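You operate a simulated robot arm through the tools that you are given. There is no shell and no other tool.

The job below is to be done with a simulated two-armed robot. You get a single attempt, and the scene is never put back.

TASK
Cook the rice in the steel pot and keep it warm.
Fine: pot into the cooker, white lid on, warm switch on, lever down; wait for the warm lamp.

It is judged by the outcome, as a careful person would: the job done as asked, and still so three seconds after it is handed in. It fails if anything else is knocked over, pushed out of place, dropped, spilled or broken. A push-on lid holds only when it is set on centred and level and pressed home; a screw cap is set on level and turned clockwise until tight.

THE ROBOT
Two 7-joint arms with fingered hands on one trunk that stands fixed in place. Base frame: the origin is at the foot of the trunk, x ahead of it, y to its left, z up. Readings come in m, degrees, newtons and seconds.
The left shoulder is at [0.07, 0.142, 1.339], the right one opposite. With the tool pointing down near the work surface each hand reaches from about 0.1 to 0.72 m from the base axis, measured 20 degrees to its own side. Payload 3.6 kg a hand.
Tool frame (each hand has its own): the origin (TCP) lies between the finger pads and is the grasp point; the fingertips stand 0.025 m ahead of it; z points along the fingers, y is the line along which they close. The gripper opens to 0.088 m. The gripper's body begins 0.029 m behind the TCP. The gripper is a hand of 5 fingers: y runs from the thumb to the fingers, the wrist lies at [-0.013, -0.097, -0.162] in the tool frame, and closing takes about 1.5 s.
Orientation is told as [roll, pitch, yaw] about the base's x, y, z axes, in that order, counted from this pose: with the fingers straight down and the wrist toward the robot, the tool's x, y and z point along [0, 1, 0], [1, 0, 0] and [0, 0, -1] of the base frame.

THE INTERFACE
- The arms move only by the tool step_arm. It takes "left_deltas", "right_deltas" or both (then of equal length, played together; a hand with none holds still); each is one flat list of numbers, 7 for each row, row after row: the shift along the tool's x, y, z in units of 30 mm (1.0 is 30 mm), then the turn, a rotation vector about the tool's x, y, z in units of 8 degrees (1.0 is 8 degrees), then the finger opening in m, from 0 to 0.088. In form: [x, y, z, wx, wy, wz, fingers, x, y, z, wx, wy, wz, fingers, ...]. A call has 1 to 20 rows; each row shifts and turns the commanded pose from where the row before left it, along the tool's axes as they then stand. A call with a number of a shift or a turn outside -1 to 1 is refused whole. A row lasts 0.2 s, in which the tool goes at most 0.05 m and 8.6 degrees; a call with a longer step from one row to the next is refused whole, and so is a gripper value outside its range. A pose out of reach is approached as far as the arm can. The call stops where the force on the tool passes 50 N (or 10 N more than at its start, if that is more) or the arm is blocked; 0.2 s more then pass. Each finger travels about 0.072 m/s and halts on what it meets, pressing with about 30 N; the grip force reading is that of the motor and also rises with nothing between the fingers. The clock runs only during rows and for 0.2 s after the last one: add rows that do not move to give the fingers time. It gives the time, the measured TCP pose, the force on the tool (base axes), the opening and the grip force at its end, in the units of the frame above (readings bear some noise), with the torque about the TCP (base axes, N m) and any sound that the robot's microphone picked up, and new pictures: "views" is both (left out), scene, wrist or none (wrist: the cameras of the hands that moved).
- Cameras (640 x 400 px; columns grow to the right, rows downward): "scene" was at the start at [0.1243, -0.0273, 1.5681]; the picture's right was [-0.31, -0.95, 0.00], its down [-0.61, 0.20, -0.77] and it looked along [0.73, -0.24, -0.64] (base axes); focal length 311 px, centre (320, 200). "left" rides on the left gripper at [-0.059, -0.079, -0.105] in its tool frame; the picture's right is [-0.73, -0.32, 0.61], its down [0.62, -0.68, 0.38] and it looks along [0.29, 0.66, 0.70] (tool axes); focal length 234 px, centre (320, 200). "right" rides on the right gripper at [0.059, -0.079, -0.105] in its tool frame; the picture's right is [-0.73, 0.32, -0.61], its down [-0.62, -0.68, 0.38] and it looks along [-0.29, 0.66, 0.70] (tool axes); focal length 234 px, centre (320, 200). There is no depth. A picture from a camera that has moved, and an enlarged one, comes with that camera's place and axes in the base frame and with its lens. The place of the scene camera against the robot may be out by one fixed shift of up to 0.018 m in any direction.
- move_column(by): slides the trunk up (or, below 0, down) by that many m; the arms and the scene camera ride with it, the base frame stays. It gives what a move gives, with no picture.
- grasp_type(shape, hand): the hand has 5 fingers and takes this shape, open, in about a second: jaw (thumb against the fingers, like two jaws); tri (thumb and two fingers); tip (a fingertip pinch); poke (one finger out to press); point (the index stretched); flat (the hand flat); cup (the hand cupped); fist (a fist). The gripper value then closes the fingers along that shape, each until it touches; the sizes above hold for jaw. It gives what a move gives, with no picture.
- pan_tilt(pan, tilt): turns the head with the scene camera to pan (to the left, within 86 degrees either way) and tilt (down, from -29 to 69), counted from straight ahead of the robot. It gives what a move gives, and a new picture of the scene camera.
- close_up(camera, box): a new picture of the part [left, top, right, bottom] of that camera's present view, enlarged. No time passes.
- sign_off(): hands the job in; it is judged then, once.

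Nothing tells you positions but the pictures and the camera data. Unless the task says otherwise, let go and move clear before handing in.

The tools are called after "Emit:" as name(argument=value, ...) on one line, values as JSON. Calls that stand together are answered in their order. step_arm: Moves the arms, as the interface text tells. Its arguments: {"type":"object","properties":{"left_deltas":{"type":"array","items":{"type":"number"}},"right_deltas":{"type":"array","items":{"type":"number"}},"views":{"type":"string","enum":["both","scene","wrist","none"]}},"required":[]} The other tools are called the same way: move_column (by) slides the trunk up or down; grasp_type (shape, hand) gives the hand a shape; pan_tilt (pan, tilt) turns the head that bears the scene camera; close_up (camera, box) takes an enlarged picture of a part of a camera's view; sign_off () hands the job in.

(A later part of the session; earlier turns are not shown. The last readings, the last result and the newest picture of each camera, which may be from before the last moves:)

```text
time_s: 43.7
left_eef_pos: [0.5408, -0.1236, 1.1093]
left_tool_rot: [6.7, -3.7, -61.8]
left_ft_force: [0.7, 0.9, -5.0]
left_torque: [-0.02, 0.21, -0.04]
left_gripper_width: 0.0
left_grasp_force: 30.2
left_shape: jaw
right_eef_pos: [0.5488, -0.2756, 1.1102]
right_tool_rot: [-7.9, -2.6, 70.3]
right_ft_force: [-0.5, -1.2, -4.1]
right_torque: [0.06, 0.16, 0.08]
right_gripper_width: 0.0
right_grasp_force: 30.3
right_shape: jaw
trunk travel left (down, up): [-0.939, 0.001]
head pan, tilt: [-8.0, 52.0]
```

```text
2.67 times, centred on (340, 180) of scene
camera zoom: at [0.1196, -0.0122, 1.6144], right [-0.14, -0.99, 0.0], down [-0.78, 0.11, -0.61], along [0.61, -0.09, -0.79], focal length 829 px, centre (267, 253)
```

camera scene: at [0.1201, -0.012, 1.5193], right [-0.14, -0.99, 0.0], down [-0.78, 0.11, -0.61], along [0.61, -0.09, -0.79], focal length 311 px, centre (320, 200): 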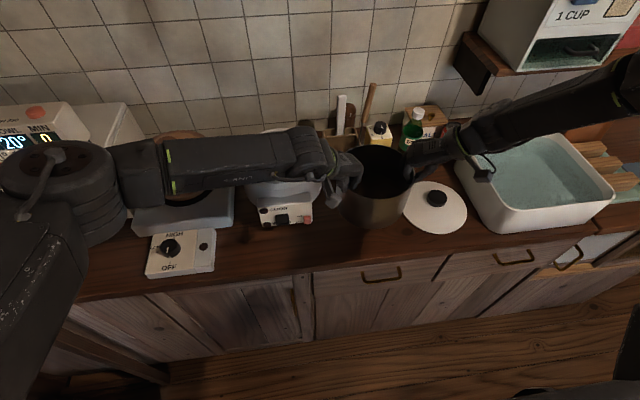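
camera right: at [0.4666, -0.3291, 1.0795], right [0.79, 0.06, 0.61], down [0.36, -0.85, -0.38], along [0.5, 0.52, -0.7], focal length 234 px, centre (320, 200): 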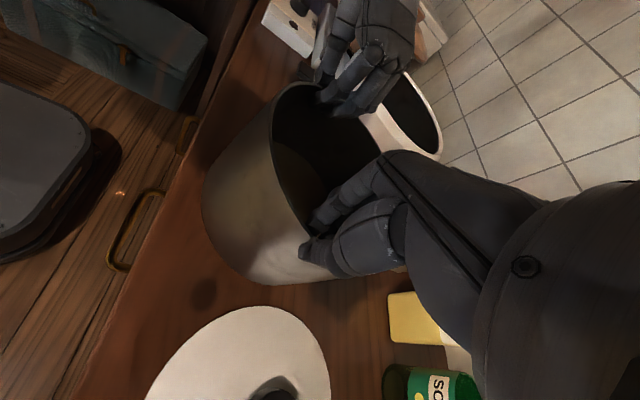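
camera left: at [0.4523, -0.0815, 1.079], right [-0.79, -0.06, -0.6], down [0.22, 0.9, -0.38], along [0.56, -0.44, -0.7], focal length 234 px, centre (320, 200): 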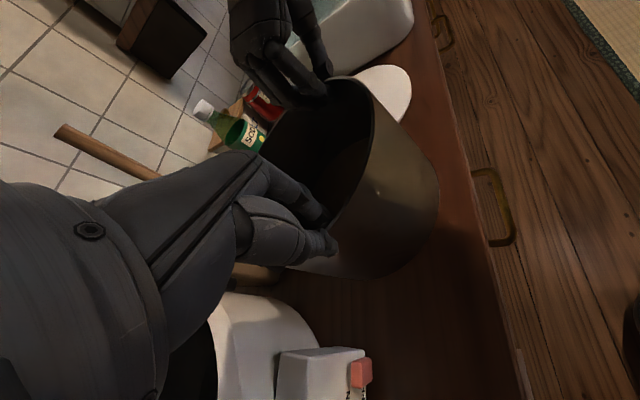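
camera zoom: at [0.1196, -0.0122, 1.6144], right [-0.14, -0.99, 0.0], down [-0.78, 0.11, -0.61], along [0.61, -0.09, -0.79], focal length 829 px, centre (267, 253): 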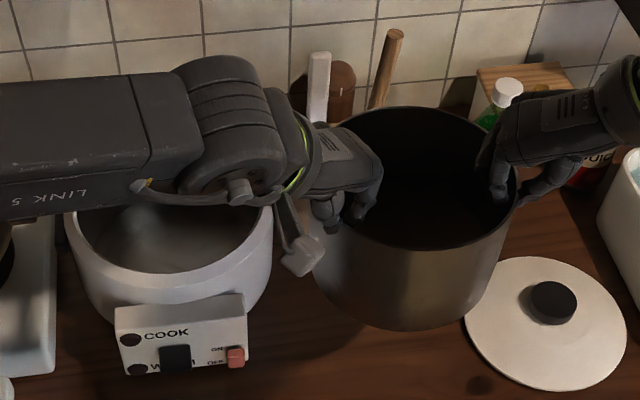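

The pot is well above the rim with a steady load. I'll carry it toward the cooker in small, coordinated steps, phase 1.

Emit:
step_arm(left_deltas=[0.383, -0.362, -0.0285, 0, 0, 0, 0, 0.383, -0.362, -0.0285, 0, 0, 0, 0, 0.383, -0.362, -0.0285, 0, 0, 0, 0, 0.383, -0.362, -0.0285, 0, 0, 0, 0], right_deltas=[0.0117, 0.527, -0.0277, 0, 0, 0, 0, 0.0117, 0.527, -0.0277, 0, 0, 0, 0, 0.0117, 0.527, -0.0277, 0, 0, 0, 0, 0.0117, 0.527, -0.0277, 0, 0, 0, 0], views="scene")

```text
time_s: 44.7
left_eef_pos: [0.559, -0.0629, 1.1148]
left_tool_rot: [6.8, -3.8, -61.9]
left_ft_force: [0.4, 0.1, -4.4]
left_torque: [-0.01, 0.19, -0.07]
left_gripper_width: 0.0
left_grasp_force: 30.2
left_shape: jaw
right_eef_pos: [0.5669, -0.2147, 1.1195]
right_tool_rot: [-7.9, -2.6, 70.4]
right_ft_force: [0.1, 1.9, -4.5]
right_torque: [0.04, 0.17, 0.05]
right_gripper_width: 0.0
right_grasp_force: 30.0
right_shape: jaw
right hand out of reach, approached as far as the arm can: row 4
trunk travel left (down, up): [-0.939, 0.001]
head pan, tilt: [-8.0, 52.0]
camera scene: at [0.1196, -0.0109, 1.6144], right [-0.14, -0.99, 0.0], down [-0.78, 0.11, -0.61], along [0.61, -0.09, -0.79], focal length 311 px, centre (320, 200)
```

scene: 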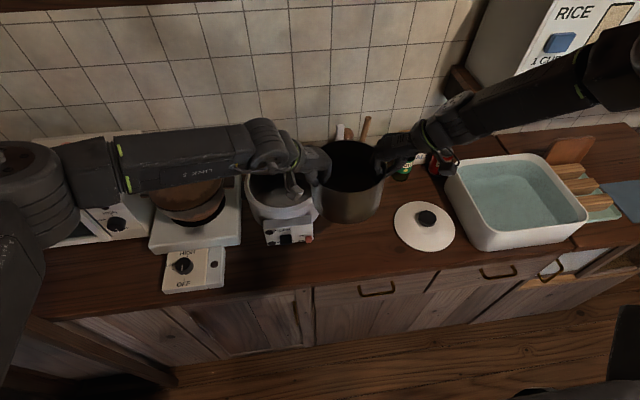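

The right arm just hit its limit at yaw 70. I'll rotate the pot about its own centre by -10°, so the right yaw drops and the left yaw rises, to bring both arms back into range.

Emit:
step_arm(left_deltas=[0.16, 0.005, 0.019, -0.049, -0.027, 0.417, 0, 0.16, 0.005, 0.019, -0.049, -0.027, 0.417, 0, 0.16, 0.005, 0.019, -0.049, -0.027, 0.417, 0], right_deltas=[0.117, -0.1, 0.022, 0.0575, -0.019, 0.417, 0, 0.117, -0.1, 0.022, 0.0575, -0.019, 0.417, 0, 0.117, -0.1, 0.022, 0.0575, -0.019, 0.417, 0], views="scene")

```text
time_s: 45.5
left_eef_pos: [0.5632, -0.0605, 1.1151]
left_tool_rot: [6.9, -3.8, -65.1]
left_ft_force: [-1.4, -16.8, -4.4]
left_torque: [-0.33, 0.21, -0.31]
left_gripper_width: 0.0
left_grasp_force: 29.9
left_shape: jaw
left hand out of reach, approached as far as the arm can: row 2, 3
right_eef_pos: [0.5541, -0.2188, 1.1157]
right_tool_rot: [-7.8, -2.7, 60.3]
right_ft_force: [1.5, 15.7, -3.7]
right_torque: [0.42, 0.12, 0.28]
right_gripper_width: 0.0001
right_grasp_force: 29.5
right_shape: jaw
trunk travel left (down, up): [-0.939, 0.001]
head pan, tilt: [-8.0, 52.0]
camera scene: at [0.1191, -0.0115, 1.6145], right [-0.14, -0.99, 0.0], down [-0.78, 0.11, -0.61], along [0.61, -0.09, -0.79], focal length 311 px, centre (320, 200)
```

scene: 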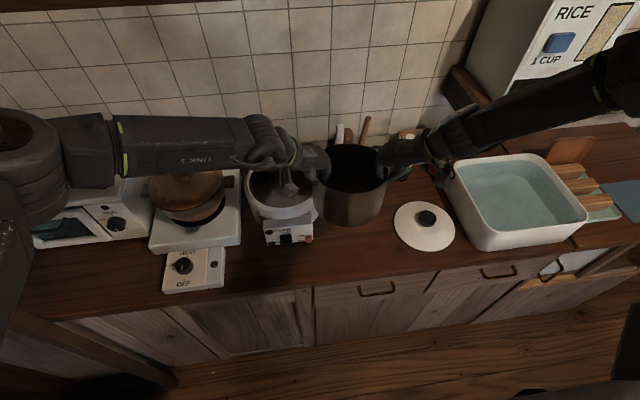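

The left arm couldn't follow, so the hands are now pulling apart by about 16 N. I'll relieve that by easing the right hand back toward the pot.

Emit:
step_arm(right_deltas=[0.09, 0.18, 0.01, 0, 0, 0, 0, 0, 0, 0, 0, 0, 0, 0], left_deltas=[0, 0, 0, 0, 0, 0, 0, 0, 0, 0, 0, 0, 0, 0], views="both")

Emit:
close_up(camera="scene", box=[220, 110, 460, 250])

```text
time_s: 46.1
left_eef_pos: [0.5643, -0.0601, 1.1151]
left_tool_rot: [6.9, -3.6, -65.1]
left_ft_force: [0.3, -1.4, -4.3]
left_torque: [-0.07, 0.17, -0.11]
left_gripper_width: 0.0
left_grasp_force: 29.9
left_shape: jaw
right_eef_pos: [0.5551, -0.2154, 1.1138]
right_tool_rot: [-7.9, -2.7, 60.2]
right_ft_force: [0.3, 0.7, -4.5]
right_torque: [0.14, 0.14, 0.13]
right_gripper_width: 0.0
right_grasp_force: 29.4
right_shape: jaw
trunk travel left (down, up): [-0.939, 0.001]
head pan, tilt: [-8.0, 52.0]
camera scene: at [0.1194, -0.0117, 1.6144], right [-0.14, -0.99, 0.0], down [-0.78, 0.11, -0.61], along [0.61, -0.09, -0.79], focal length 311 px, centre (320, 200)
camera right: at [0.4497, -0.2504, 1.2059], right [0.7, -0.06, 0.72], down [0.25, -0.91, -0.32], along [0.67, 0.4, -0.62], focal length 234 px, centre (320, 200)
camera left: at [0.4647, -0.0122, 1.2067], right [-0.71, -0.02, -0.71], down [0.32, 0.88, -0.35], along [0.63, -0.48, -0.61], focal length 234 px, centre (320, 200)
```

scene: 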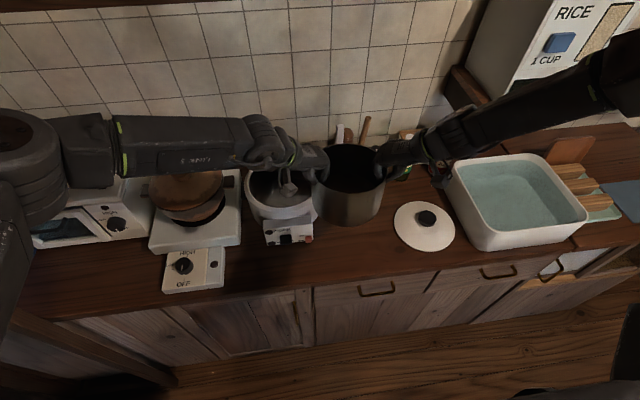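
right: 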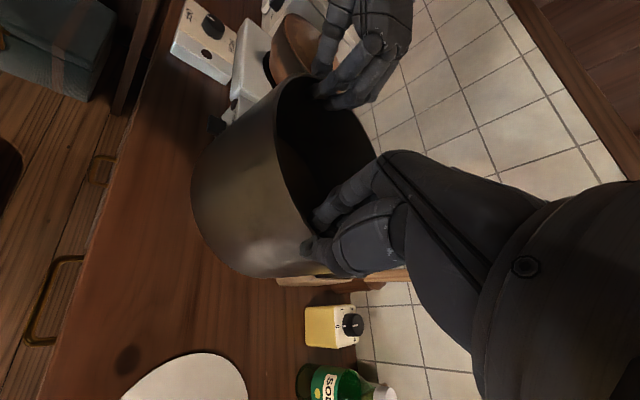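
left: 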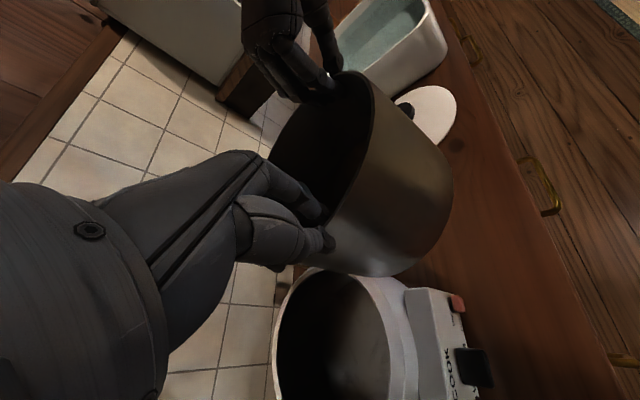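

```text
2.67 times, centred on (340, 180) of scene
camera zoom: at [0.1194, -0.0117, 1.6144], right [-0.14, -0.99, 0.0], down [-0.78, 0.11, -0.61], along [0.61, -0.09, -0.79], focal length 829 px, centre (267, 253)
```

zoom: 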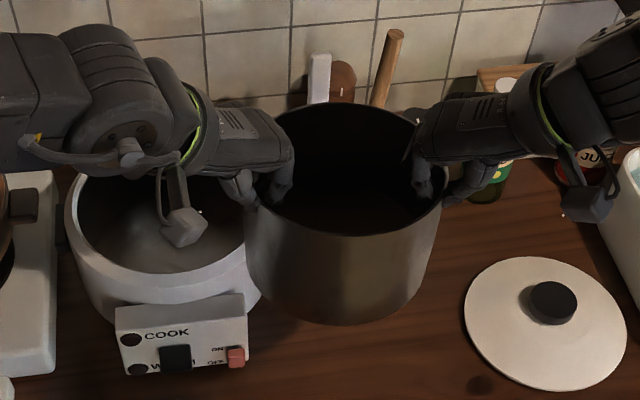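

The stress is relieved and the grip holds. I'll continue toward the cooker in short steps, +y first.

Emit:
step_arm(left_deltas=[0.21, -0.4535, -0.003, 0, 0, 0, 0, 0.21, -0.4535, -0.003, 0, 0, 0, 0], right_deltas=[0.2485, 0.434, -0.014, 0, 0, 0, 0, 0.2485, 0.434, -0.014, 0, 0, 0, 0], views="none")

```text
time_s: 46.7
left_eef_pos: [0.5644, -0.0289, 1.1162]
left_tool_rot: [6.9, -3.7, -65.0]
left_ft_force: [0.4, 1.4, -3.9]
left_torque: [-0.03, 0.15, -0.07]
left_gripper_width: 0.0
left_grasp_force: 30.3
left_shape: jaw
right_eef_pos: [0.5537, -0.1832, 1.1134]
right_tool_rot: [-8.0, -2.5, 60.2]
right_ft_force: [-0.2, -2.1, -3.6]
right_torque: [0.06, 0.1, 0.14]
right_gripper_width: 0.0
right_grasp_force: 30.3
right_shape: jaw
trunk travel left (down, up): [-0.939, 0.001]
head pan, tilt: [-8.0, 52.0]
```

Emit:
step_arm(left_deltas=[0.21, -0.4535, -0.003, 0, 0, 0, 0, 0.21, -0.4535, -0.003, 0, 0, 0, 0], right_deltas=[0.2485, 0.434, -0.014, 0, 0, 0, 0, 0.2485, 0.434, -0.014, 0, 0, 0, 0], views="both")

Emit:
close_up(camera="scene", box=[220, 110, 460, 250])

```text
time_s: 47.3
left_eef_pos: [0.5731, -0.0273, 1.1179]
left_tool_rot: [9.1, -5.2, -63.3]
left_ft_force: [4.2, 19.4, -4.0]
left_torque: [0.34, 0.05, 0.16]
left_gripper_width: 0.0
left_grasp_force: 29.9
left_shape: jaw
left hand out of reach, approached as far as the arm can: row 1, 2
right_eef_pos: [0.5497, -0.1681, 1.1158]
right_tool_rot: [-8.0, -3.0, 60.2]
right_ft_force: [-4.1, -19.9, -4.9]
right_torque: [-0.33, 0.19, -0.07]
right_gripper_width: 0.0002
right_grasp_force: 30.0
right_shape: jaw
right hand out of reach, approached as far as the arm can: row 2
trunk travel left (down, up): [-0.939, 0.001]
head pan, tilt: [-8.0, 52.0]
camera scene: at [0.1191, -0.0111, 1.6145], right [-0.14, -0.99, 0.0], down [-0.78, 0.11, -0.61], along [0.61, -0.09, -0.79], focal length 311 px, centre (320, 200)
camera right: at [0.4441, -0.203, 1.2073], right [0.69, -0.07, 0.72], down [0.25, -0.91, -0.33], along [0.68, 0.41, -0.61], focal length 234 px, centre (320, 200)
camera left: at [0.4678, 0.016, 1.2039], right [-0.67, -0.05, -0.74], down [0.31, 0.89, -0.34], along [0.67, -0.46, -0.58], focal length 234 px, centre (320, 200)
```

scene: 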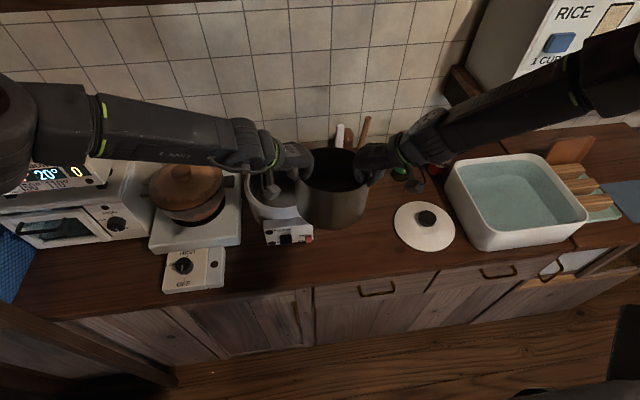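
right: 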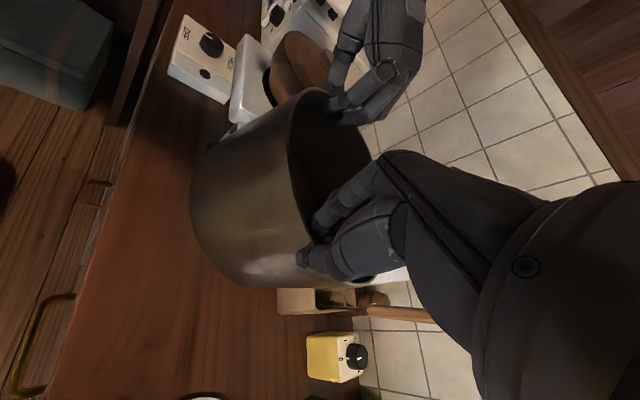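
left: 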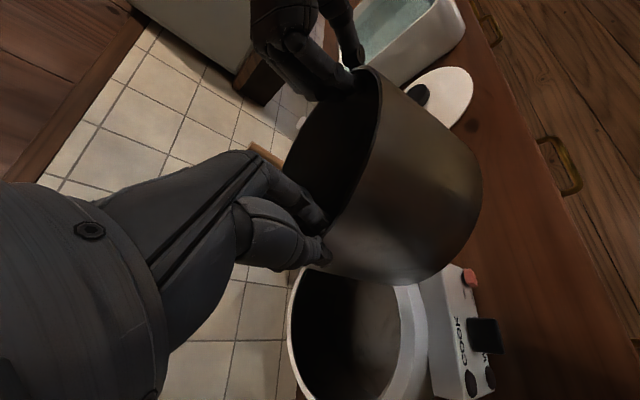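

```text
2.67 times, centred on (340, 180) of scene
camera zoom: at [0.1191, -0.0111, 1.6145], right [-0.14, -0.99, 0.0], down [-0.78, 0.11, -0.61], along [0.61, -0.09, -0.79], focal length 829 px, centre (267, 253)
```

zoom: 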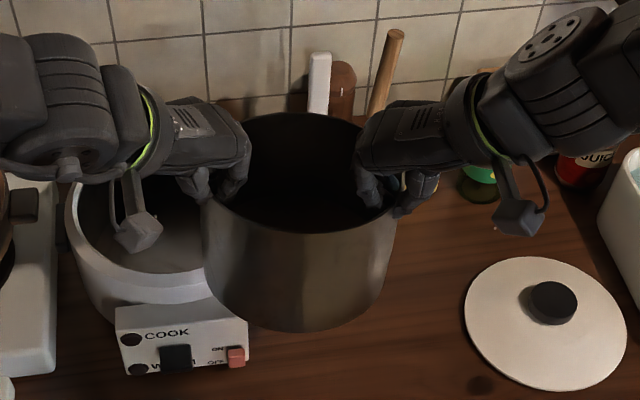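

The left arm hit a boundary on +y and drifted +x instead, so the hands are squeezing the pot. I'll relieve that by matching the right hand's offset.

Emit:
step_arm(left_deltas=[0, 0, 0, 0, 0, 0, 0, 0, 0, 0, 0, 0, 0, 0], right_deltas=[-0.325, -0.092, 0.02, 0, 0, 0, 0, -0.325, -0.092, 0.02, 0, 0, 0, 0], views="none")

```text
time_s: 47.9
left_eef_pos: [0.5718, -0.0312, 1.1184]
left_tool_rot: [8.7, -5.4, -63.4]
left_ft_force: [0.1, -7.4, -4.2]
left_torque: [-0.13, 0.14, -0.08]
left_gripper_width: 0.0
left_grasp_force: 29.9
left_shape: jaw
right_eef_pos: [0.5628, -0.1807, 1.1182]
right_tool_rot: [-7.7, -3.1, 60.3]
right_ft_force: [-0.4, 6.4, -5.1]
right_torque: [0.05, 0.11, 0.21]
right_gripper_width: 0.0
right_grasp_force: 29.9
right_shape: jaw
trunk travel left (down, up): [-0.939, 0.001]
head pan, tilt: [-8.0, 52.0]
```

Emit:
step_arm(left_deltas=[0.447, 0.224, 0.089, 0, 0, 0, 0], right_deltas=[-0.434, 0.2485, 0.0715, 0, 0, 0, 0], views="none")

```text
time_s: 48.3
left_eef_pos: [0.5877, -0.0321, 1.1176]
left_tool_rot: [8.8, -5.3, -63.4]
left_ft_force: [-3.4, -17.6, -3.8]
left_torque: [-0.31, 0.22, -0.29]
left_gripper_width: 0.0
left_grasp_force: 29.7
left_shape: jaw
right_eef_pos: [0.5662, -0.1846, 1.119]
right_tool_rot: [-7.8, -3.2, 60.3]
right_ft_force: [3.1, 17.2, -5.1]
right_torque: [0.38, 0.01, 0.25]
right_gripper_width: 0.0001
right_grasp_force: 29.7
right_shape: jaw
right hand out of reach, approached as far as the arm can: row 1
trunk travel left (down, up): [-0.939, 0.001]
head pan, tilt: [-8.0, 52.0]
```

The right arm is at its far limit with this much yaw, so fingers straight down with heavy yaw can't reach the cooker. A better grasp has the hands alongside the pot at ±90°, with the fingers pitched forward about 40°, which keeps the wrists well back and leaves no sag. I'll relieve the stress, take the pot back to its original spot and regrasp.

Emit:
step_arm(left_deltas=[-0.325, -0.267, -0.0745, 0, 0, 0, 0, 0, 0, 0, 0, 0, 0, 0], right_deltas=[0, 0, 0, 0, 0, 0, 0, 0, 0, 0, 0, 0, 0, 0], views="none")

```text
time_s: 48.9
left_eef_pos: [0.5739, -0.0282, 1.118]
left_tool_rot: [8.9, -5.3, -63.3]
left_ft_force: [-1.6, -21.1, -3.8]
left_torque: [-0.41, 0.13, -0.27]
left_gripper_width: 0.0
left_grasp_force: 30.1
left_shape: jaw
right_eef_pos: [0.5643, -0.1857, 1.1201]
right_tool_rot: [-7.9, -2.9, 60.4]
right_ft_force: [2.1, 20.8, -5.0]
right_torque: [0.42, 0.06, 0.3]
right_gripper_width: 0.0002
right_grasp_force: 29.8
right_shape: jaw
trunk travel left (down, up): [-0.939, 0.001]
head pan, tilt: [-8.0, 52.0]
```

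Emit:
step_arm(left_deltas=[-0.441, 0.544, -0.018, 0, 0, 0, 0, -0.365, 0.392, -0.02, 0, 0, 0, 0, -0.365, 0.392, -0.02, 0, 0, 0, 0], right_deltas=[-0.1235, -0.521, -0.0095, 0, 0, 0, 0, -0.1235, -0.521, -0.0095, 0, 0, 0, 0, -0.1235, -0.521, -0.0095, 0, 0, 0, 0], views="none")

```text
time_s: 49.7
left_eef_pos: [0.5618, -0.0795, 1.1183]
left_tool_rot: [8.8, -5.1, -63.2]
left_ft_force: [1.0, -3.7, -4.5]
left_torque: [-0.11, 0.11, -0.04]
left_gripper_width: 0.0
left_grasp_force: 30.3
left_shape: jaw
right_eef_pos: [0.5508, -0.2322, 1.1184]
right_tool_rot: [-7.9, -2.7, 60.2]
right_ft_force: [-0.1, 3.7, -4.7]
right_torque: [0.13, 0.06, 0.15]
right_gripper_width: 0.0002
right_grasp_force: 30.7
right_shape: jaw
trunk travel left (down, up): [-0.939, 0.001]
head pan, tilt: [-8.0, 52.0]
```

Emit:
step_arm(left_deltas=[-0.34, 0.377, -0.02, 0, 0, 0, 0, -0.34, 0.377, -0.02, 0, 0, 0, 0, -0.34, 0.377, -0.02, 0, 0, 0, 0], right_deltas=[-0.126, -0.491, -0.0095, 0, 0, 0, 0, -0.126, -0.491, -0.0095, 0, 0, 0, 0, -0.126, -0.491, -0.0095, 0, 0, 0, 0], views="both")

Emit:
close_up(camera="scene", box=[220, 110, 460, 250])

```text
time_s: 50.5
left_eef_pos: [0.5493, -0.1241, 1.1184]
left_tool_rot: [8.9, -5.0, -63.3]
left_ft_force: [0.2, -2.6, -4.5]
left_torque: [-0.15, 0.16, -0.02]
left_gripper_width: 0.0002
left_grasp_force: 29.9
left_shape: jaw
right_eef_pos: [0.5382, -0.2765, 1.1199]
right_tool_rot: [-7.9, -2.7, 60.2]
right_ft_force: [-0.7, 2.8, -4.8]
right_torque: [0.11, 0.08, 0.1]
right_gripper_width: 0.0002
right_grasp_force: 29.8
right_shape: jaw
trunk travel left (down, up): [-0.939, 0.001]
head pan, tilt: [-8.0, 52.0]
camera scene: at [0.1192, -0.0134, 1.6144], right [-0.14, -0.99, 0.0], down [-0.78, 0.11, -0.61], along [0.61, -0.08, -0.79], focal length 311 px, centre (320, 200)
camera right: at [0.434, -0.3129, 1.2112], right [0.7, -0.06, 0.72], down [0.25, -0.91, -0.33], along [0.67, 0.41, -0.62], focal length 234 px, centre (320, 200)
camera left: at [0.4446, -0.0787, 1.204], right [-0.67, -0.05, -0.74], down [0.31, 0.89, -0.34], along [0.67, -0.46, -0.58], focal length 234 px, centre (320, 200)
```

scene: 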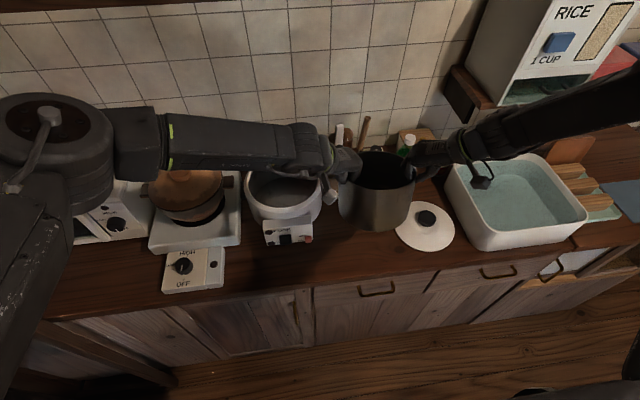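
right: 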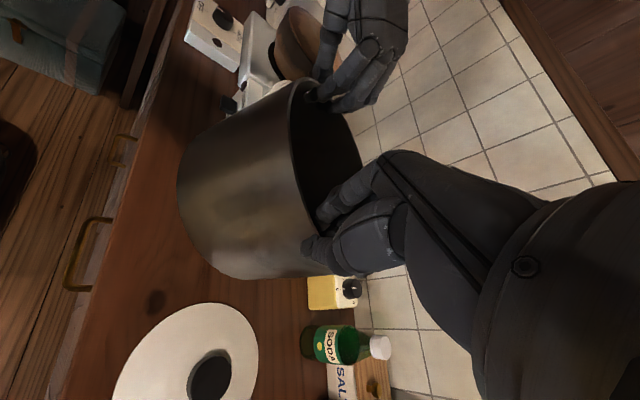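
left: 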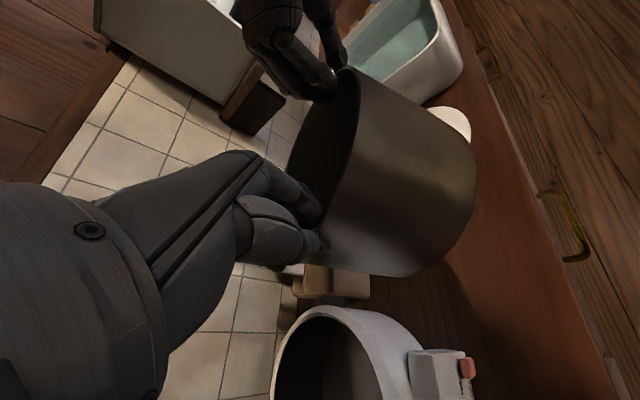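

```text
2.67 times, centred on (340, 180) of scene
camera zoom: at [0.1192, -0.0134, 1.6144], right [-0.14, -0.99, 0.0], down [-0.78, 0.11, -0.61], along [0.61, -0.08, -0.79], focal length 829 px, centre (267, 253)
```

zoom: 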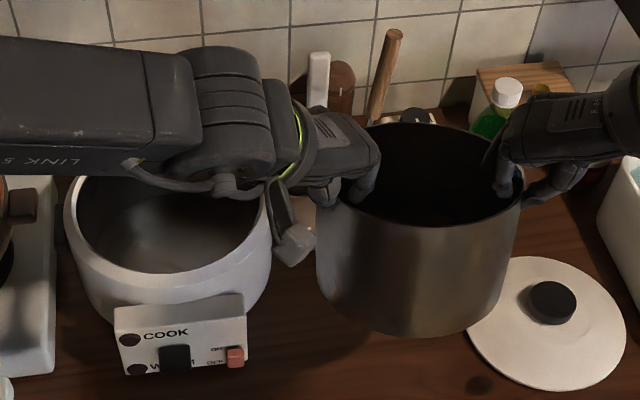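

The pot sagged by about 14° during the stressed moves, but it's still held. I'll level it a bit more by pitching both hands before setting down.

Emit:
step_arm(left_deltas=[0, 0, 0, -0.224, 0.447, 0, 0, 0, 0, 0, -0.224, 0.447, 0, 0], right_deltas=[0, 0, 0, -0.249, -0.434, 0, 0, 0, 0, 0, -0.249, -0.434, 0, 0], views="none")

Emit:
close_up(camera="scene", box=[220, 110, 460, 250])

```text
time_s: 51.1
left_eef_pos: [0.5484, -0.124, 1.1177]
left_tool_rot: [16.2, -8.7, -64.1]
left_ft_force: [0.1, -1.8, -3.1]
left_torque: [-0.07, 0.19, -0.05]
left_gripper_width: 0.0002
left_grasp_force: 30.0
left_shape: jaw
right_eef_pos: [0.5375, -0.278, 1.1185]
right_tool_rot: [-15.0, -6.6, 61.0]
right_ft_force: [-0.8, 1.1, -5.3]
right_torque: [0.07, 0.07, 0.09]
right_gripper_width: 0.0001
right_grasp_force: 29.5
right_shape: jaw
trunk travel left (down, up): [-0.939, 0.001]
head pan, tilt: [-8.0, 52.0]
```

```text
2.67 times, centred on (340, 180) of scene
camera zoom: at [0.1184, -0.0137, 1.6145], right [-0.14, -0.99, 0.0], down [-0.78, 0.11, -0.61], along [0.61, -0.08, -0.79], focal length 829 px, centre (267, 253)
```

zoom: 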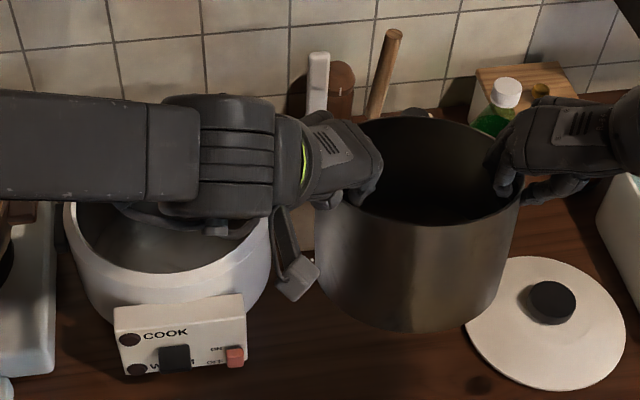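

I'll lower the pot in stages with the trunk.

Emit:
move_column(by=-0.13)

Emit:
close_up(camera="scene", box=[280, 110, 480, 250])

```text
time_s: 52.7
left_eef_pos: [0.5492, -0.1222, 0.9865]
left_tool_rot: [16.0, -8.7, -64.1]
left_ft_force: [0.4, -1.1, -4.2]
left_torque: [-0.05, 0.15, -0.02]
left_gripper_width: 0.0
left_grasp_force: 29.8
left_shape: jaw
right_eef_pos: [0.5374, -0.2768, 0.9887]
right_tool_rot: [-14.9, -6.6, 61.0]
right_ft_force: [0.7, 2.0, -4.7]
right_torque: [0.04, 0.11, 0.09]
right_gripper_width: 0.0001
right_grasp_force: 30.2
right_shape: jaw
trunk travel left (down, up): [-0.809, 0.131]
head pan, tilt: [-8.0, 52.0]
```

```text
2.86 times, centred on (380, 180) of scene
camera zoom: at [0.1191, -0.0121, 1.4845], right [-0.14, -0.99, 0.0], down [-0.78, 0.11, -0.61], along [0.61, -0.09, -0.79], focal length 888 px, centre (149, 257)
```

zoom: 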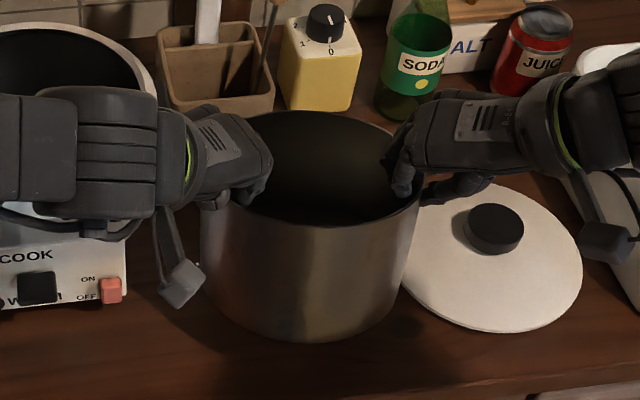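

Emit:
move_column(by=-0.02)

Emit:
move_column(by=-0.012)

Emit:
close_up(camera="scene", box=[280, 110, 480, 250])

```text
time_s: 53.4
left_eef_pos: [0.5491, -0.1223, 0.9674]
left_tool_rot: [16.1, -8.7, -64.2]
left_ft_force: [0.6, -2.3, -4.2]
left_torque: [-0.12, 0.11, -0.04]
left_gripper_width: 0.0003
left_grasp_force: 29.9
left_shape: jaw
right_eef_pos: [0.5392, -0.276, 0.9696]
right_tool_rot: [-15.0, -6.5, 61.0]
right_ft_force: [-1.3, 1.8, -3.8]
right_torque: [0.07, 0.04, 0.08]
right_gripper_width: 0.0001
right_grasp_force: 30.6
right_shape: jaw
trunk travel left (down, up): [-0.789, 0.151]
head pan, tilt: [-8.0, 52.0]
```

```text
time_s: 54.0
left_eef_pos: [0.5483, -0.1241, 0.957]
left_tool_rot: [16.3, -8.8, -64.1]
left_ft_force: [0.1, -2.4, -0.9]
left_torque: [-0.07, -0.05, -0.03]
left_gripper_width: 0.0004
left_grasp_force: 30.6
left_shape: jaw
right_eef_pos: [0.5373, -0.2769, 0.9582]
right_tool_rot: [-15.0, -6.6, 61.0]
right_ft_force: [-0.6, 3.0, -0.8]
right_torque: [0.05, -0.13, 0.1]
right_gripper_width: 0.0
right_grasp_force: 29.8
right_shape: jaw
trunk travel left (down, up): [-0.777, 0.163]
head pan, tilt: [-8.0, 52.0]
```

```text
2.86 times, centred on (380, 180) of scene
camera zoom: at [0.1176, -0.0117, 1.4526], right [-0.14, -0.99, 0.0], down [-0.78, 0.11, -0.62], along [0.61, -0.09, -0.79], focal length 888 px, centre (149, 257)
```

zoom: 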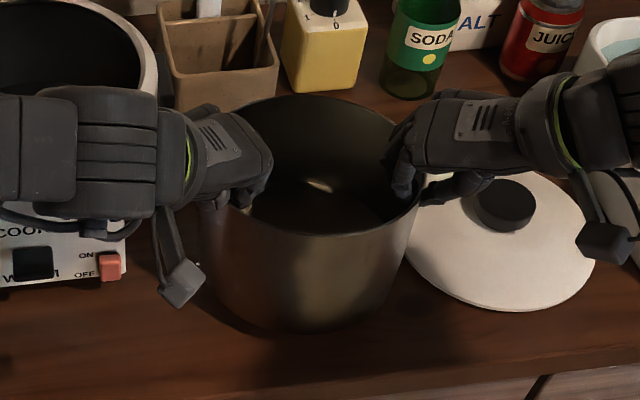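

The counter is now carrying the weight. I'll go down a few mm more and then release.

Emit:
move_column(by=-0.006)

Emit:
step_arm(left_deltas=[0, 0, 0, 0, 0, 0, 0.01, 0, 0, 0, 0, 0, 0, 0.02, 0, 0, 0, 0, 0, 0, 0.04, 0, 0, 0, 0, 0, 0, 0.06, 0, 0, 0, 0, 0, 0, 0.08, 0, 0, 0, 0, 0, 0, 0.08, 0, 0, 0, 0, 0, 0, 0.08], right_deltas=[0, 0, 0, 0, 0, 0, 0.01, 0, 0, 0, 0, 0, 0, 0.02, 0, 0, 0, 0, 0, 0, 0.04, 0, 0, 0, 0, 0, 0, 0.06, 0, 0, 0, 0, 0, 0, 0.08, 0, 0, 0, 0, 0, 0, 0.08, 0, 0, 0, 0, 0, 0, 0.08], views="both")

Emit:
close_up(camera="scene", box=[280, 110, 480, 250])

```text
time_s: 54.5
left_eef_pos: [0.5492, -0.1216, 0.951]
left_tool_rot: [16.2, -8.8, -64.1]
left_ft_force: [-0.5, -2.3, -0.6]
left_torque: [-0.09, -0.1, -0.09]
left_gripper_width: 0.0
left_grasp_force: 30.5
left_shape: jaw
right_eef_pos: [0.5363, -0.2751, 0.9518]
right_tool_rot: [-15.1, -6.6, 61.0]
right_ft_force: [-2.0, 2.5, -0.5]
right_torque: [0.03, -0.09, 0.13]
right_gripper_width: 0.0002
right_grasp_force: 30.9
right_shape: jaw
trunk travel left (down, up): [-0.771, 0.169]
head pan, tilt: [-8.0, 52.0]
```

```text
time_s: 56.1
left_eef_pos: [0.5494, -0.1226, 0.9509]
left_tool_rot: [16.2, -8.8, -64.1]
left_ft_force: [-0.5, 0.2, 0.0]
left_torque: [0.0, 0.0, 0.0]
left_gripper_width: 0.0797
left_grasp_force: 0.1
left_shape: jaw
right_eef_pos: [0.5378, -0.2752, 0.9521]
right_tool_rot: [-15.0, -6.6, 61.1]
right_ft_force: [0.1, -0.5, 0.0]
right_torque: [0.05, -0.04, -0.01]
right_gripper_width: 0.0796
right_grasp_force: 0.0
right_shape: jaw
trunk travel left (down, up): [-0.771, 0.169]
head pan, tilt: [-8.0, 52.0]
camera scene: at [0.1176, -0.0116, 1.4466], right [-0.14, -0.99, 0.0], down [-0.78, 0.11, -0.62], along [0.61, -0.09, -0.79], focal length 311 px, centre (320, 200)
camera right: at [0.4213, -0.3118, 1.0289], right [0.59, -0.06, 0.81], down [0.3, -0.91, -0.29], along [0.75, 0.41, -0.52], focal length 234 px, centre (320, 200)
camera left: at [0.4323, -0.0778, 1.0207], right [-0.56, -0.05, -0.83], down [0.35, 0.89, -0.3], along [0.75, -0.46, -0.48], focal length 234 px, centre (320, 200)
```

scene: 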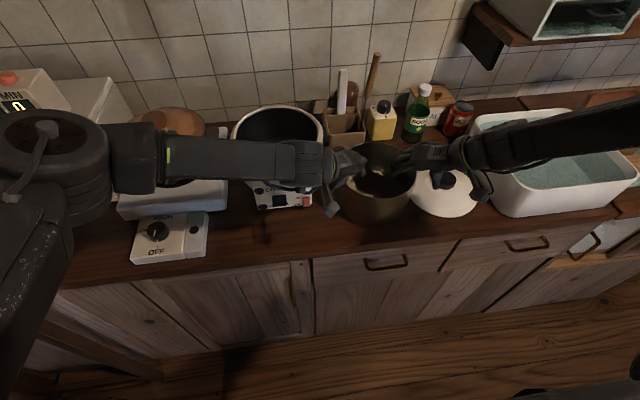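
right: 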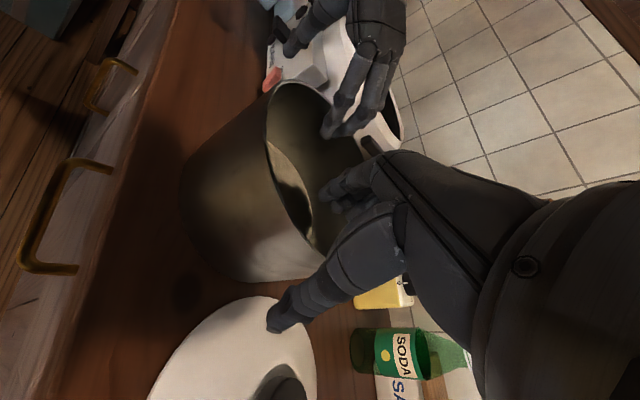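
left: 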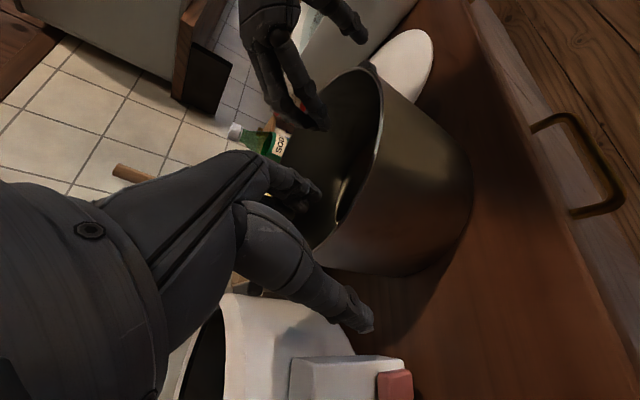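

```text
2.86 times, centred on (380, 180) of scene
camera zoom: at [0.1176, -0.0116, 1.4466], right [-0.14, -0.99, 0.0], down [-0.78, 0.11, -0.62], along [0.61, -0.09, -0.79], focal length 888 px, centre (149, 257)
```

zoom: 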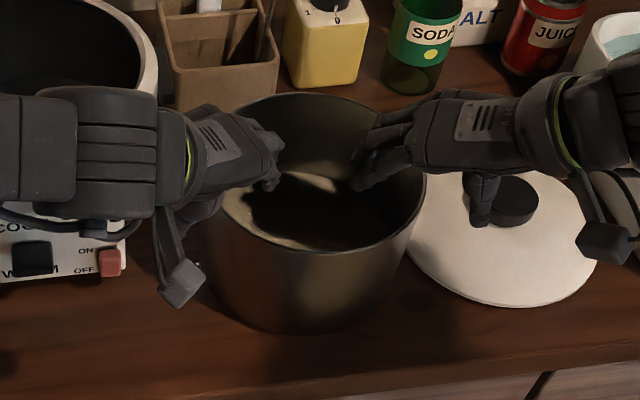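

The pot is back on the counter, upright with the rice in. I'll raise the hands clear and reorient them to the side-grip pose: fingers pitched about 41° forward, closing axis across the pot.

Emit:
move_column(by=0.13)

Emit:
step_arm(left_deltas=[0, 0, 0, -0.4375, 0.9, 0, 0.088, 0, 0, 0, -0.4375, 0.9, 0, 0.088, 0, 0, 0, -0.4375, 0.9, 0, 0.088], right_deltas=[0, 0, 0, -0.483, -0.875, 0, 0.088, 0, 0, 0, -0.483, -0.875, 0, 0.088, 0, 0, 0, -0.483, -0.875, 0, 0.088], views="scene")

```text
time_s: 57.7
left_eef_pos: [0.5489, -0.122, 1.0806]
left_tool_rot: [16.2, -8.8, -64.1]
left_ft_force: [-0.1, 0.0, 0.2]
left_torque: [-0.03, 0.01, 0.0]
left_gripper_width: 0.0798
left_grasp_force: 0.0
left_shape: jaw
right_eef_pos: [0.5371, -0.2746, 1.0825]
right_tool_rot: [-14.9, -6.6, 61.0]
right_ft_force: [0.1, -0.4, 0.0]
right_torque: [-0.01, -0.02, -0.03]
right_gripper_width: 0.0798
right_grasp_force: 0.0
right_shape: jaw
trunk travel left (down, up): [-0.901, 0.039]
head pan, tilt: [-8.0, 52.0]
```

```text
time_s: 58.5
left_eef_pos: [0.5481, -0.1208, 1.0805]
left_tool_rot: [28.1, -15.2, -67.8]
left_ft_force: [-0.1, 0.4, 0.4]
left_torque: [0.0, -0.03, 0.04]
left_gripper_width: 0.0877
left_grasp_force: 0.0
left_shape: jaw
left hand out of reach, approached as far as the arm can: row 2, 3
right_eef_pos: [0.5255, -0.3145, 1.1372]
right_tool_rot: [-37.0, -17.0, 66.3]
right_ft_force: [-0.9, -0.3, 0.8]
right_torque: [-0.03, 0.0, -0.01]
right_gripper_width: 0.0873
right_grasp_force: 0.0
right_shape: jaw
right hand out of reach, approached as far as the arm can: row 2, 3
trunk travel left (down, up): [-0.901, 0.039]
head pan, tilt: [-8.0, 52.0]
camera scene: at [0.1148, -0.0128, 1.5769], right [-0.14, -0.99, 0.0], down [-0.78, 0.11, -0.62], along [0.61, -0.08, -0.79], focal length 311 px, centre (320, 200)
```

scene: 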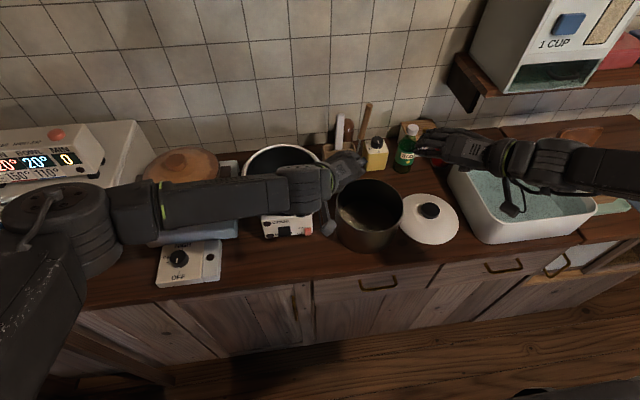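

Too much pitch is out of range too. With the pot safely down, I'll explore with empty hands which poses actually reach the cooker carry position. First I'll straighten the hands and raise the trunk.

Emit:
move_column(by=0.038)

Emit:
step_arm(left_deltas=[0, 0, 0, 0.475, -0.878, 0, 0.088, 0, 0, 0, 0.475, -0.878, 0, 0.088, 0, 0, 0, 0.475, -0.878, 0, 0.088, 0, 0, 0, 0.475, -0.878, 0, 0.088, 0, 0, 0, 0, 0, 0, 0.088], right_deltas=[0, 0, 0, 0.425, 0.925, 0, 0.088, 0, 0, 0, 0.425, 0.925, 0, 0.088, 0, 0, 0, 0.425, 0.925, 0, 0.088, 0, 0, 0, 0.425, 0.925, 0, 0.088, 0, 0, 0, 0.425, 0.925, 0, 0.088], views="scene")

```text
time_s: 59.3
left_eef_pos: [0.5499, -0.1196, 1.1174]
left_tool_rot: [27.8, -15.3, -67.9]
left_ft_force: [-0.1, -0.8, -0.5]
left_torque: [0.02, 0.0, 0.0]
left_gripper_width: 0.0877
left_grasp_force: 0.1
left_shape: jaw
right_eef_pos: [0.5285, -0.312, 1.1739]
right_tool_rot: [-37.0, -16.8, 66.2]
right_ft_force: [-0.5, 0.3, -1.0]
right_torque: [-0.01, -0.01, 0.02]
right_gripper_width: 0.0879
right_grasp_force: 0.0
right_shape: jaw
trunk travel left (down, up): [-0.939, 0.001]
head pan, tilt: [-8.0, 52.0]
```

```text
time_s: 60.5
left_eef_pos: [0.5506, -0.1186, 1.1171]
left_tool_rot: [2.6, -2.6, -64.3]
left_ft_force: [0.0, 0.4, 0.6]
left_torque: [0.02, -0.02, 0.0]
left_gripper_width: 0.0877
left_grasp_force: 0.0
left_shape: jaw
left hand out of reach, approached as far as the arm can: row 4
right_eef_pos: [0.5301, -0.3136, 1.1733]
right_tool_rot: [1.2, -0.8, 61.2]
right_ft_force: [-0.2, 0.0, -1.0]
right_torque: [0.02, 0.02, 0.02]
right_gripper_width: 0.0876
right_grasp_force: 0.0
right_shape: jaw
trunk travel left (down, up): [-0.939, 0.001]
head pan, tilt: [-8.0, 52.0]
camera scene: at [0.1186, -0.011, 1.6145], right [-0.14, -0.99, 0.0], down [-0.78, 0.11, -0.61], along [0.61, -0.09, -0.79], focal length 311 px, centre (320, 200)
```

scene: 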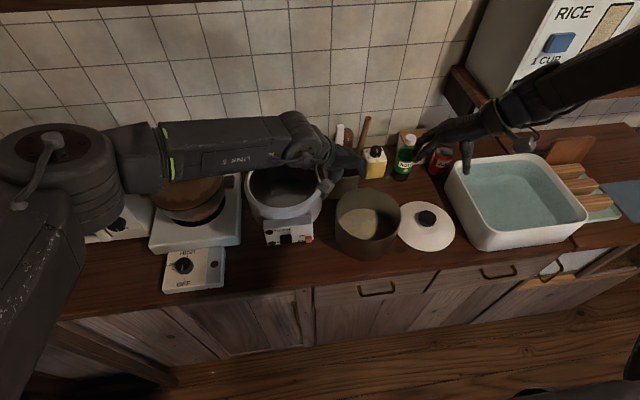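

Emit:
step_arm(left_deltas=[0.792, -0.562, 0.01, 0, 0, 0, 0.088, 0.792, -0.562, 0.01, 0, 0, 0, 0.088, 0.792, -0.562, 0.01, 0, 0, 0, 0.088, 0.792, -0.562, 0.01, 0, 0, 0, 0.088, 0.792, -0.562, 0.01, 0, 0, 0, 0.088, 0.792, -0.562, 0.01, 0, 0, 0, 0.088, 0.792, -0.562, 0.01, 0, 0, 0, 0.088, 0.792, -0.562, 0.01, 0, 0, 0, 0.088], views="scene")

```text
time_s: 62.3
left_eef_pos: [0.5496, -0.1205, 1.1171]
left_tool_rot: [2.6, -2.5, -64.3]
left_ft_force: [0.5, 0.2, -0.1]
left_torque: [0.0, -0.02, 0.02]
left_gripper_width: 0.0876
left_grasp_force: 0.0
left_shape: jaw
left hand out of reach, approached as far as the arm can: row 1, 2, 3, 4, 5, 6, 7, 8
right_eef_pos: [0.5276, -0.3133, 1.1734]
right_tool_rot: [1.2, -0.9, 61.1]
right_ft_force: [-0.1, 0.3, 0.7]
right_torque: [0.02, -0.02, 0.01]
right_gripper_width: 0.0878
right_grasp_force: 0.0
right_shape: jaw
trunk travel left (down, up): [-0.939, 0.001]
head pan, tilt: [-8.0, 52.0]
camera scene: at [0.1177, -0.0115, 1.6146], right [-0.14, -0.99, 0.0], down [-0.78, 0.11, -0.62], along [0.61, -0.09, -0.79], focal length 311 px, centre (320, 200)
```

scene: 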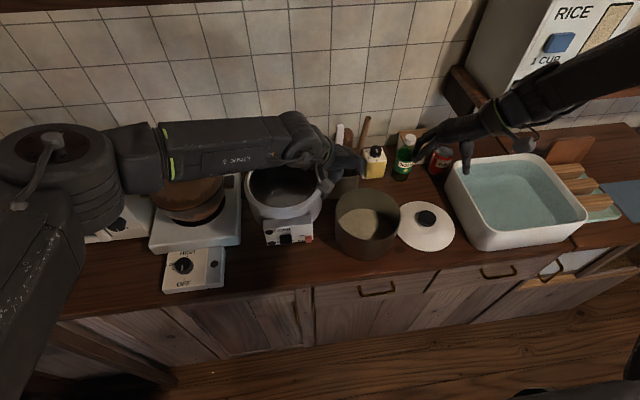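

The left arm is stuck in a corner of its joint range. I'll unwind its yaw to 0, move over the cooker's left side, and see how much yaw is available there.

Emit:
step_arm(left_deltas=[0, 0, 0, 0.3, -0.3, -0.9, 0.088, 0, 0, 0, 0, 0, -0.9, 0.088, 0, 0, 0, 0, 0, -0.9, 0.088, 0, 0, 0, 0, 0, -0.9, 0.088, 0, 0, 0, 0, 0, -0.9, 0.088, 0, 0, 0, 0, 0, -0.9, 0.088, 0, 0, 0, 0, 0, -0.9, 0.088, 0, 0, 0, 0, 0, -0.9, 0.088, 0, 0, 0, 0, 0, -0.84, 0.088, 0.9, 0.4, 0, 0, 0, 0, 0.088, 0.9, 0.4, 0, 0, 0, 0, 0.088, 0.9, 0.4, 0, 0, 0, 0, 0.088, 0.9, 0.4, 0, 0, 0, 0, 0.088, 0.9, 0.4, 0, 0, 0, 0, 0.088, 0.9, 0.4, 0, 0, 0, 0, 0.088, 0.9, 0.4, 0, 0, 0, 0, 0.088], views="scene")

```text
time_s: 65.7
left_eef_pos: [0.6326, 0.0697, 1.1163]
left_tool_rot: [-0.3, -0.3, 0.1]
left_ft_force: [-0.4, 0.3, 0.5]
left_torque: [-0.02, 0.0, -0.03]
left_gripper_width: 0.0874
left_grasp_force: 0.0
left_shape: jaw
right_eef_pos: [0.5288, -0.3119, 1.1741]
right_tool_rot: [1.1, -0.9, 61.1]
right_ft_force: [0.3, 0.0, 0.2]
right_torque: [-0.02, -0.03, -0.01]
right_gripper_width: 0.0876
right_grasp_force: 0.0
right_shape: jaw
trunk travel left (down, up): [-0.939, 0.001]
head pan, tilt: [-8.0, 52.0]
camera scene: at [0.1177, -0.0103, 1.6146], right [-0.14, -0.99, 0.0], down [-0.78, 0.11, -0.62], along [0.61, -0.09, -0.79], focal length 311 px, centre (320, 200)
```

scene: 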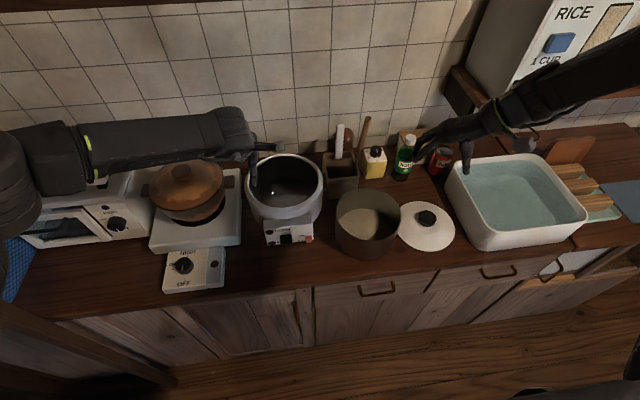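

Emit:
step_arm(left_deltas=[0.4, 0.4, 0, 0, 0, 0.9, 0.088, 0, 0.4, 0, 0, 0, 0.9, 0.088, 0, 0, 0, 0, 0, 0.9, 0.088, 0, 0, 0, 0, 0, 0.9, 0.088, 0, 0, 0, 0, 0, 0.9, 0.088, 0, 0, 0, 0, 0, 0.9, 0.088, 0, 0, 0, 0, 0, 0.9, 0.088, 0, 0, 0, 0, 0, 0.9, 0.088], views="scene")

```text
time_s: 67.5
left_eef_pos: [0.6154, 0.0919, 1.1503]
left_tool_rot: [0.0, -0.5, -42.8]
left_ft_force: [-0.1, 0.3, -0.1]
left_torque: [-0.01, -0.06, 0.01]
left_gripper_width: 0.0878
left_grasp_force: 0.1
left_shape: jaw
left hand out of reach, approached as far as the arm can: row 6, 7, 8
right_eef_pos: [0.5283, -0.3113, 1.1748]
right_tool_rot: [1.1, -0.9, 61.1]
right_ft_force: [0.6, 0.0, -0.2]
right_torque: [-0.03, -0.01, 0.0]
right_gripper_width: 0.0881
right_grasp_force: 0.0
right_shape: jaw
trunk travel left (down, up): [-0.939, 0.001]
head pan, tilt: [-8.0, 52.0]
camera scene: at [0.116, -0.0097, 1.6147], right [-0.14, -0.99, 0.0], down [-0.78, 0.11, -0.62], along [0.61, -0.09, -0.79], focal length 311 px, centre (320, 200)
```

scene: 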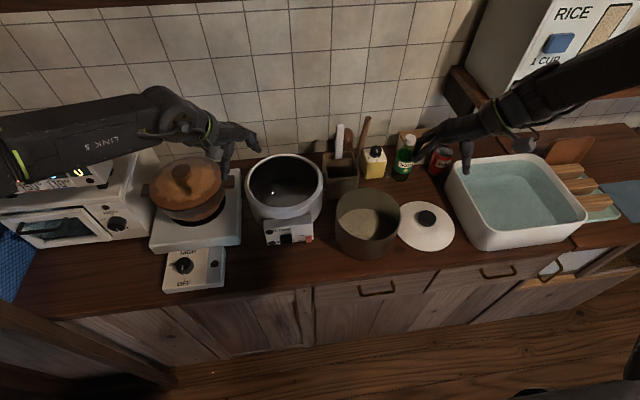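

The arm drifts upward at its limit, meaning it wants less drop below the shoulder when reaching far. I'll raise the hand and lower the trunk to test that.

Emit:
step_arm(left_deltas=[0, 0, -0.8, 0, 0, 0, 0.088, 0, 0, -0.8, 0, 0, 0, 0.088, 0, 0, -0.8, 0, 0, 0, 0.088, 0, 0, -0.8, 0, 0, 0, 0.088], views="none")

Emit:
move_column(by=-0.12)

Emit:
step_arm(left_deltas=[0.3, 0, 0, 0, 0, 0.9, 0.088, 0.3, 0, 0, 0, 0, 0.9, 0.088, 0.3, 0, 0, 0, 0, 0.9, 0.088, 0.3, 0, 0, 0, 0, 0, 0.088], views="scene")

```text
time_s: 68.5
left_eef_pos: [0.6167, 0.0908, 1.2091]
left_tool_rot: [0.1, -0.4, -42.8]
left_ft_force: [-0.1, 0.1, 0.0]
left_torque: [0.02, 0.01, -0.03]
left_gripper_width: 0.0877
left_grasp_force: 0.1
left_shape: jaw
left hand out of reach, approached as far as the arm can: row 3, 4
right_eef_pos: [0.5285, -0.3133, 1.1748]
right_tool_rot: [1.2, -0.9, 61.1]
right_ft_force: [-0.2, -0.4, 1.5]
right_torque: [-0.02, 0.0, -0.01]
right_gripper_width: 0.0876
right_grasp_force: 0.0
right_shape: jaw
trunk travel left (down, up): [-0.939, 0.001]
head pan, tilt: [-8.0, 52.0]
```

```text
time_s: 70.0
left_eef_pos: [0.6161, 0.0927, 1.0887]
left_tool_rot: [0.2, -0.4, -42.8]
left_ft_force: [-0.6, 0.3, -0.3]
left_torque: [0.01, -0.03, 0.0]
left_gripper_width: 0.0878
left_grasp_force: 0.1
left_shape: jaw
right_eef_pos: [0.5274, -0.3118, 1.0546]
right_tool_rot: [1.2, -0.9, 61.0]
right_ft_force: [0.3, 0.1, -0.3]
right_torque: [-0.01, 0.02, 0.0]
right_gripper_width: 0.0877
right_grasp_force: 0.1
right_shape: jaw
trunk travel left (down, up): [-0.819, 0.121]
head pan, tilt: [-8.0, 52.0]
```

```text
time_s: 71.0
left_eef_pos: [0.6147, 0.0919, 1.0884]
left_tool_rot: [0.0, -0.4, -42.8]
left_ft_force: [0.9, -0.1, -0.3]
left_torque: [0.0, 0.0, 0.0]
left_gripper_width: 0.0878
left_grasp_force: 0.2
left_shape: jaw
left hand out of reach, approached as far as the arm can: row 1, 2, 3, 4
right_eef_pos: [0.5302, -0.3123, 1.0535]
right_tool_rot: [1.2, -0.9, 61.0]
right_ft_force: [-0.9, 0.4, -0.2]
right_torque: [0.01, 0.0, -0.02]
right_gripper_width: 0.0877
right_grasp_force: 0.1
right_shape: jaw
trunk travel left (down, up): [-0.819, 0.121]
head pan, tilt: [-8.0, 52.0]
camera scene: at [0.1177, -0.0116, 1.4946], right [-0.14, -0.99, 0.0], down [-0.78, 0.11, -0.62], along [0.61, -0.09, -0.79], focal length 311 px, centre (320, 200)
```

scene: 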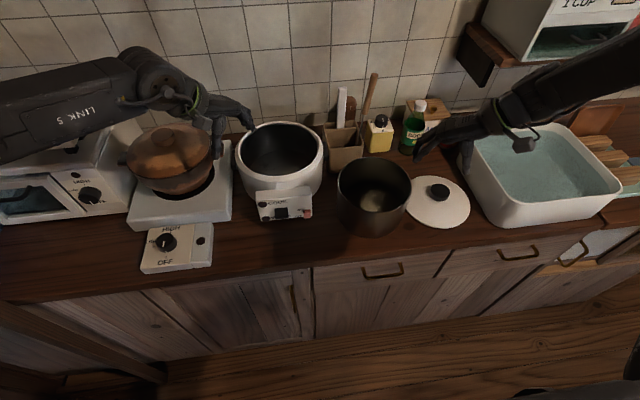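

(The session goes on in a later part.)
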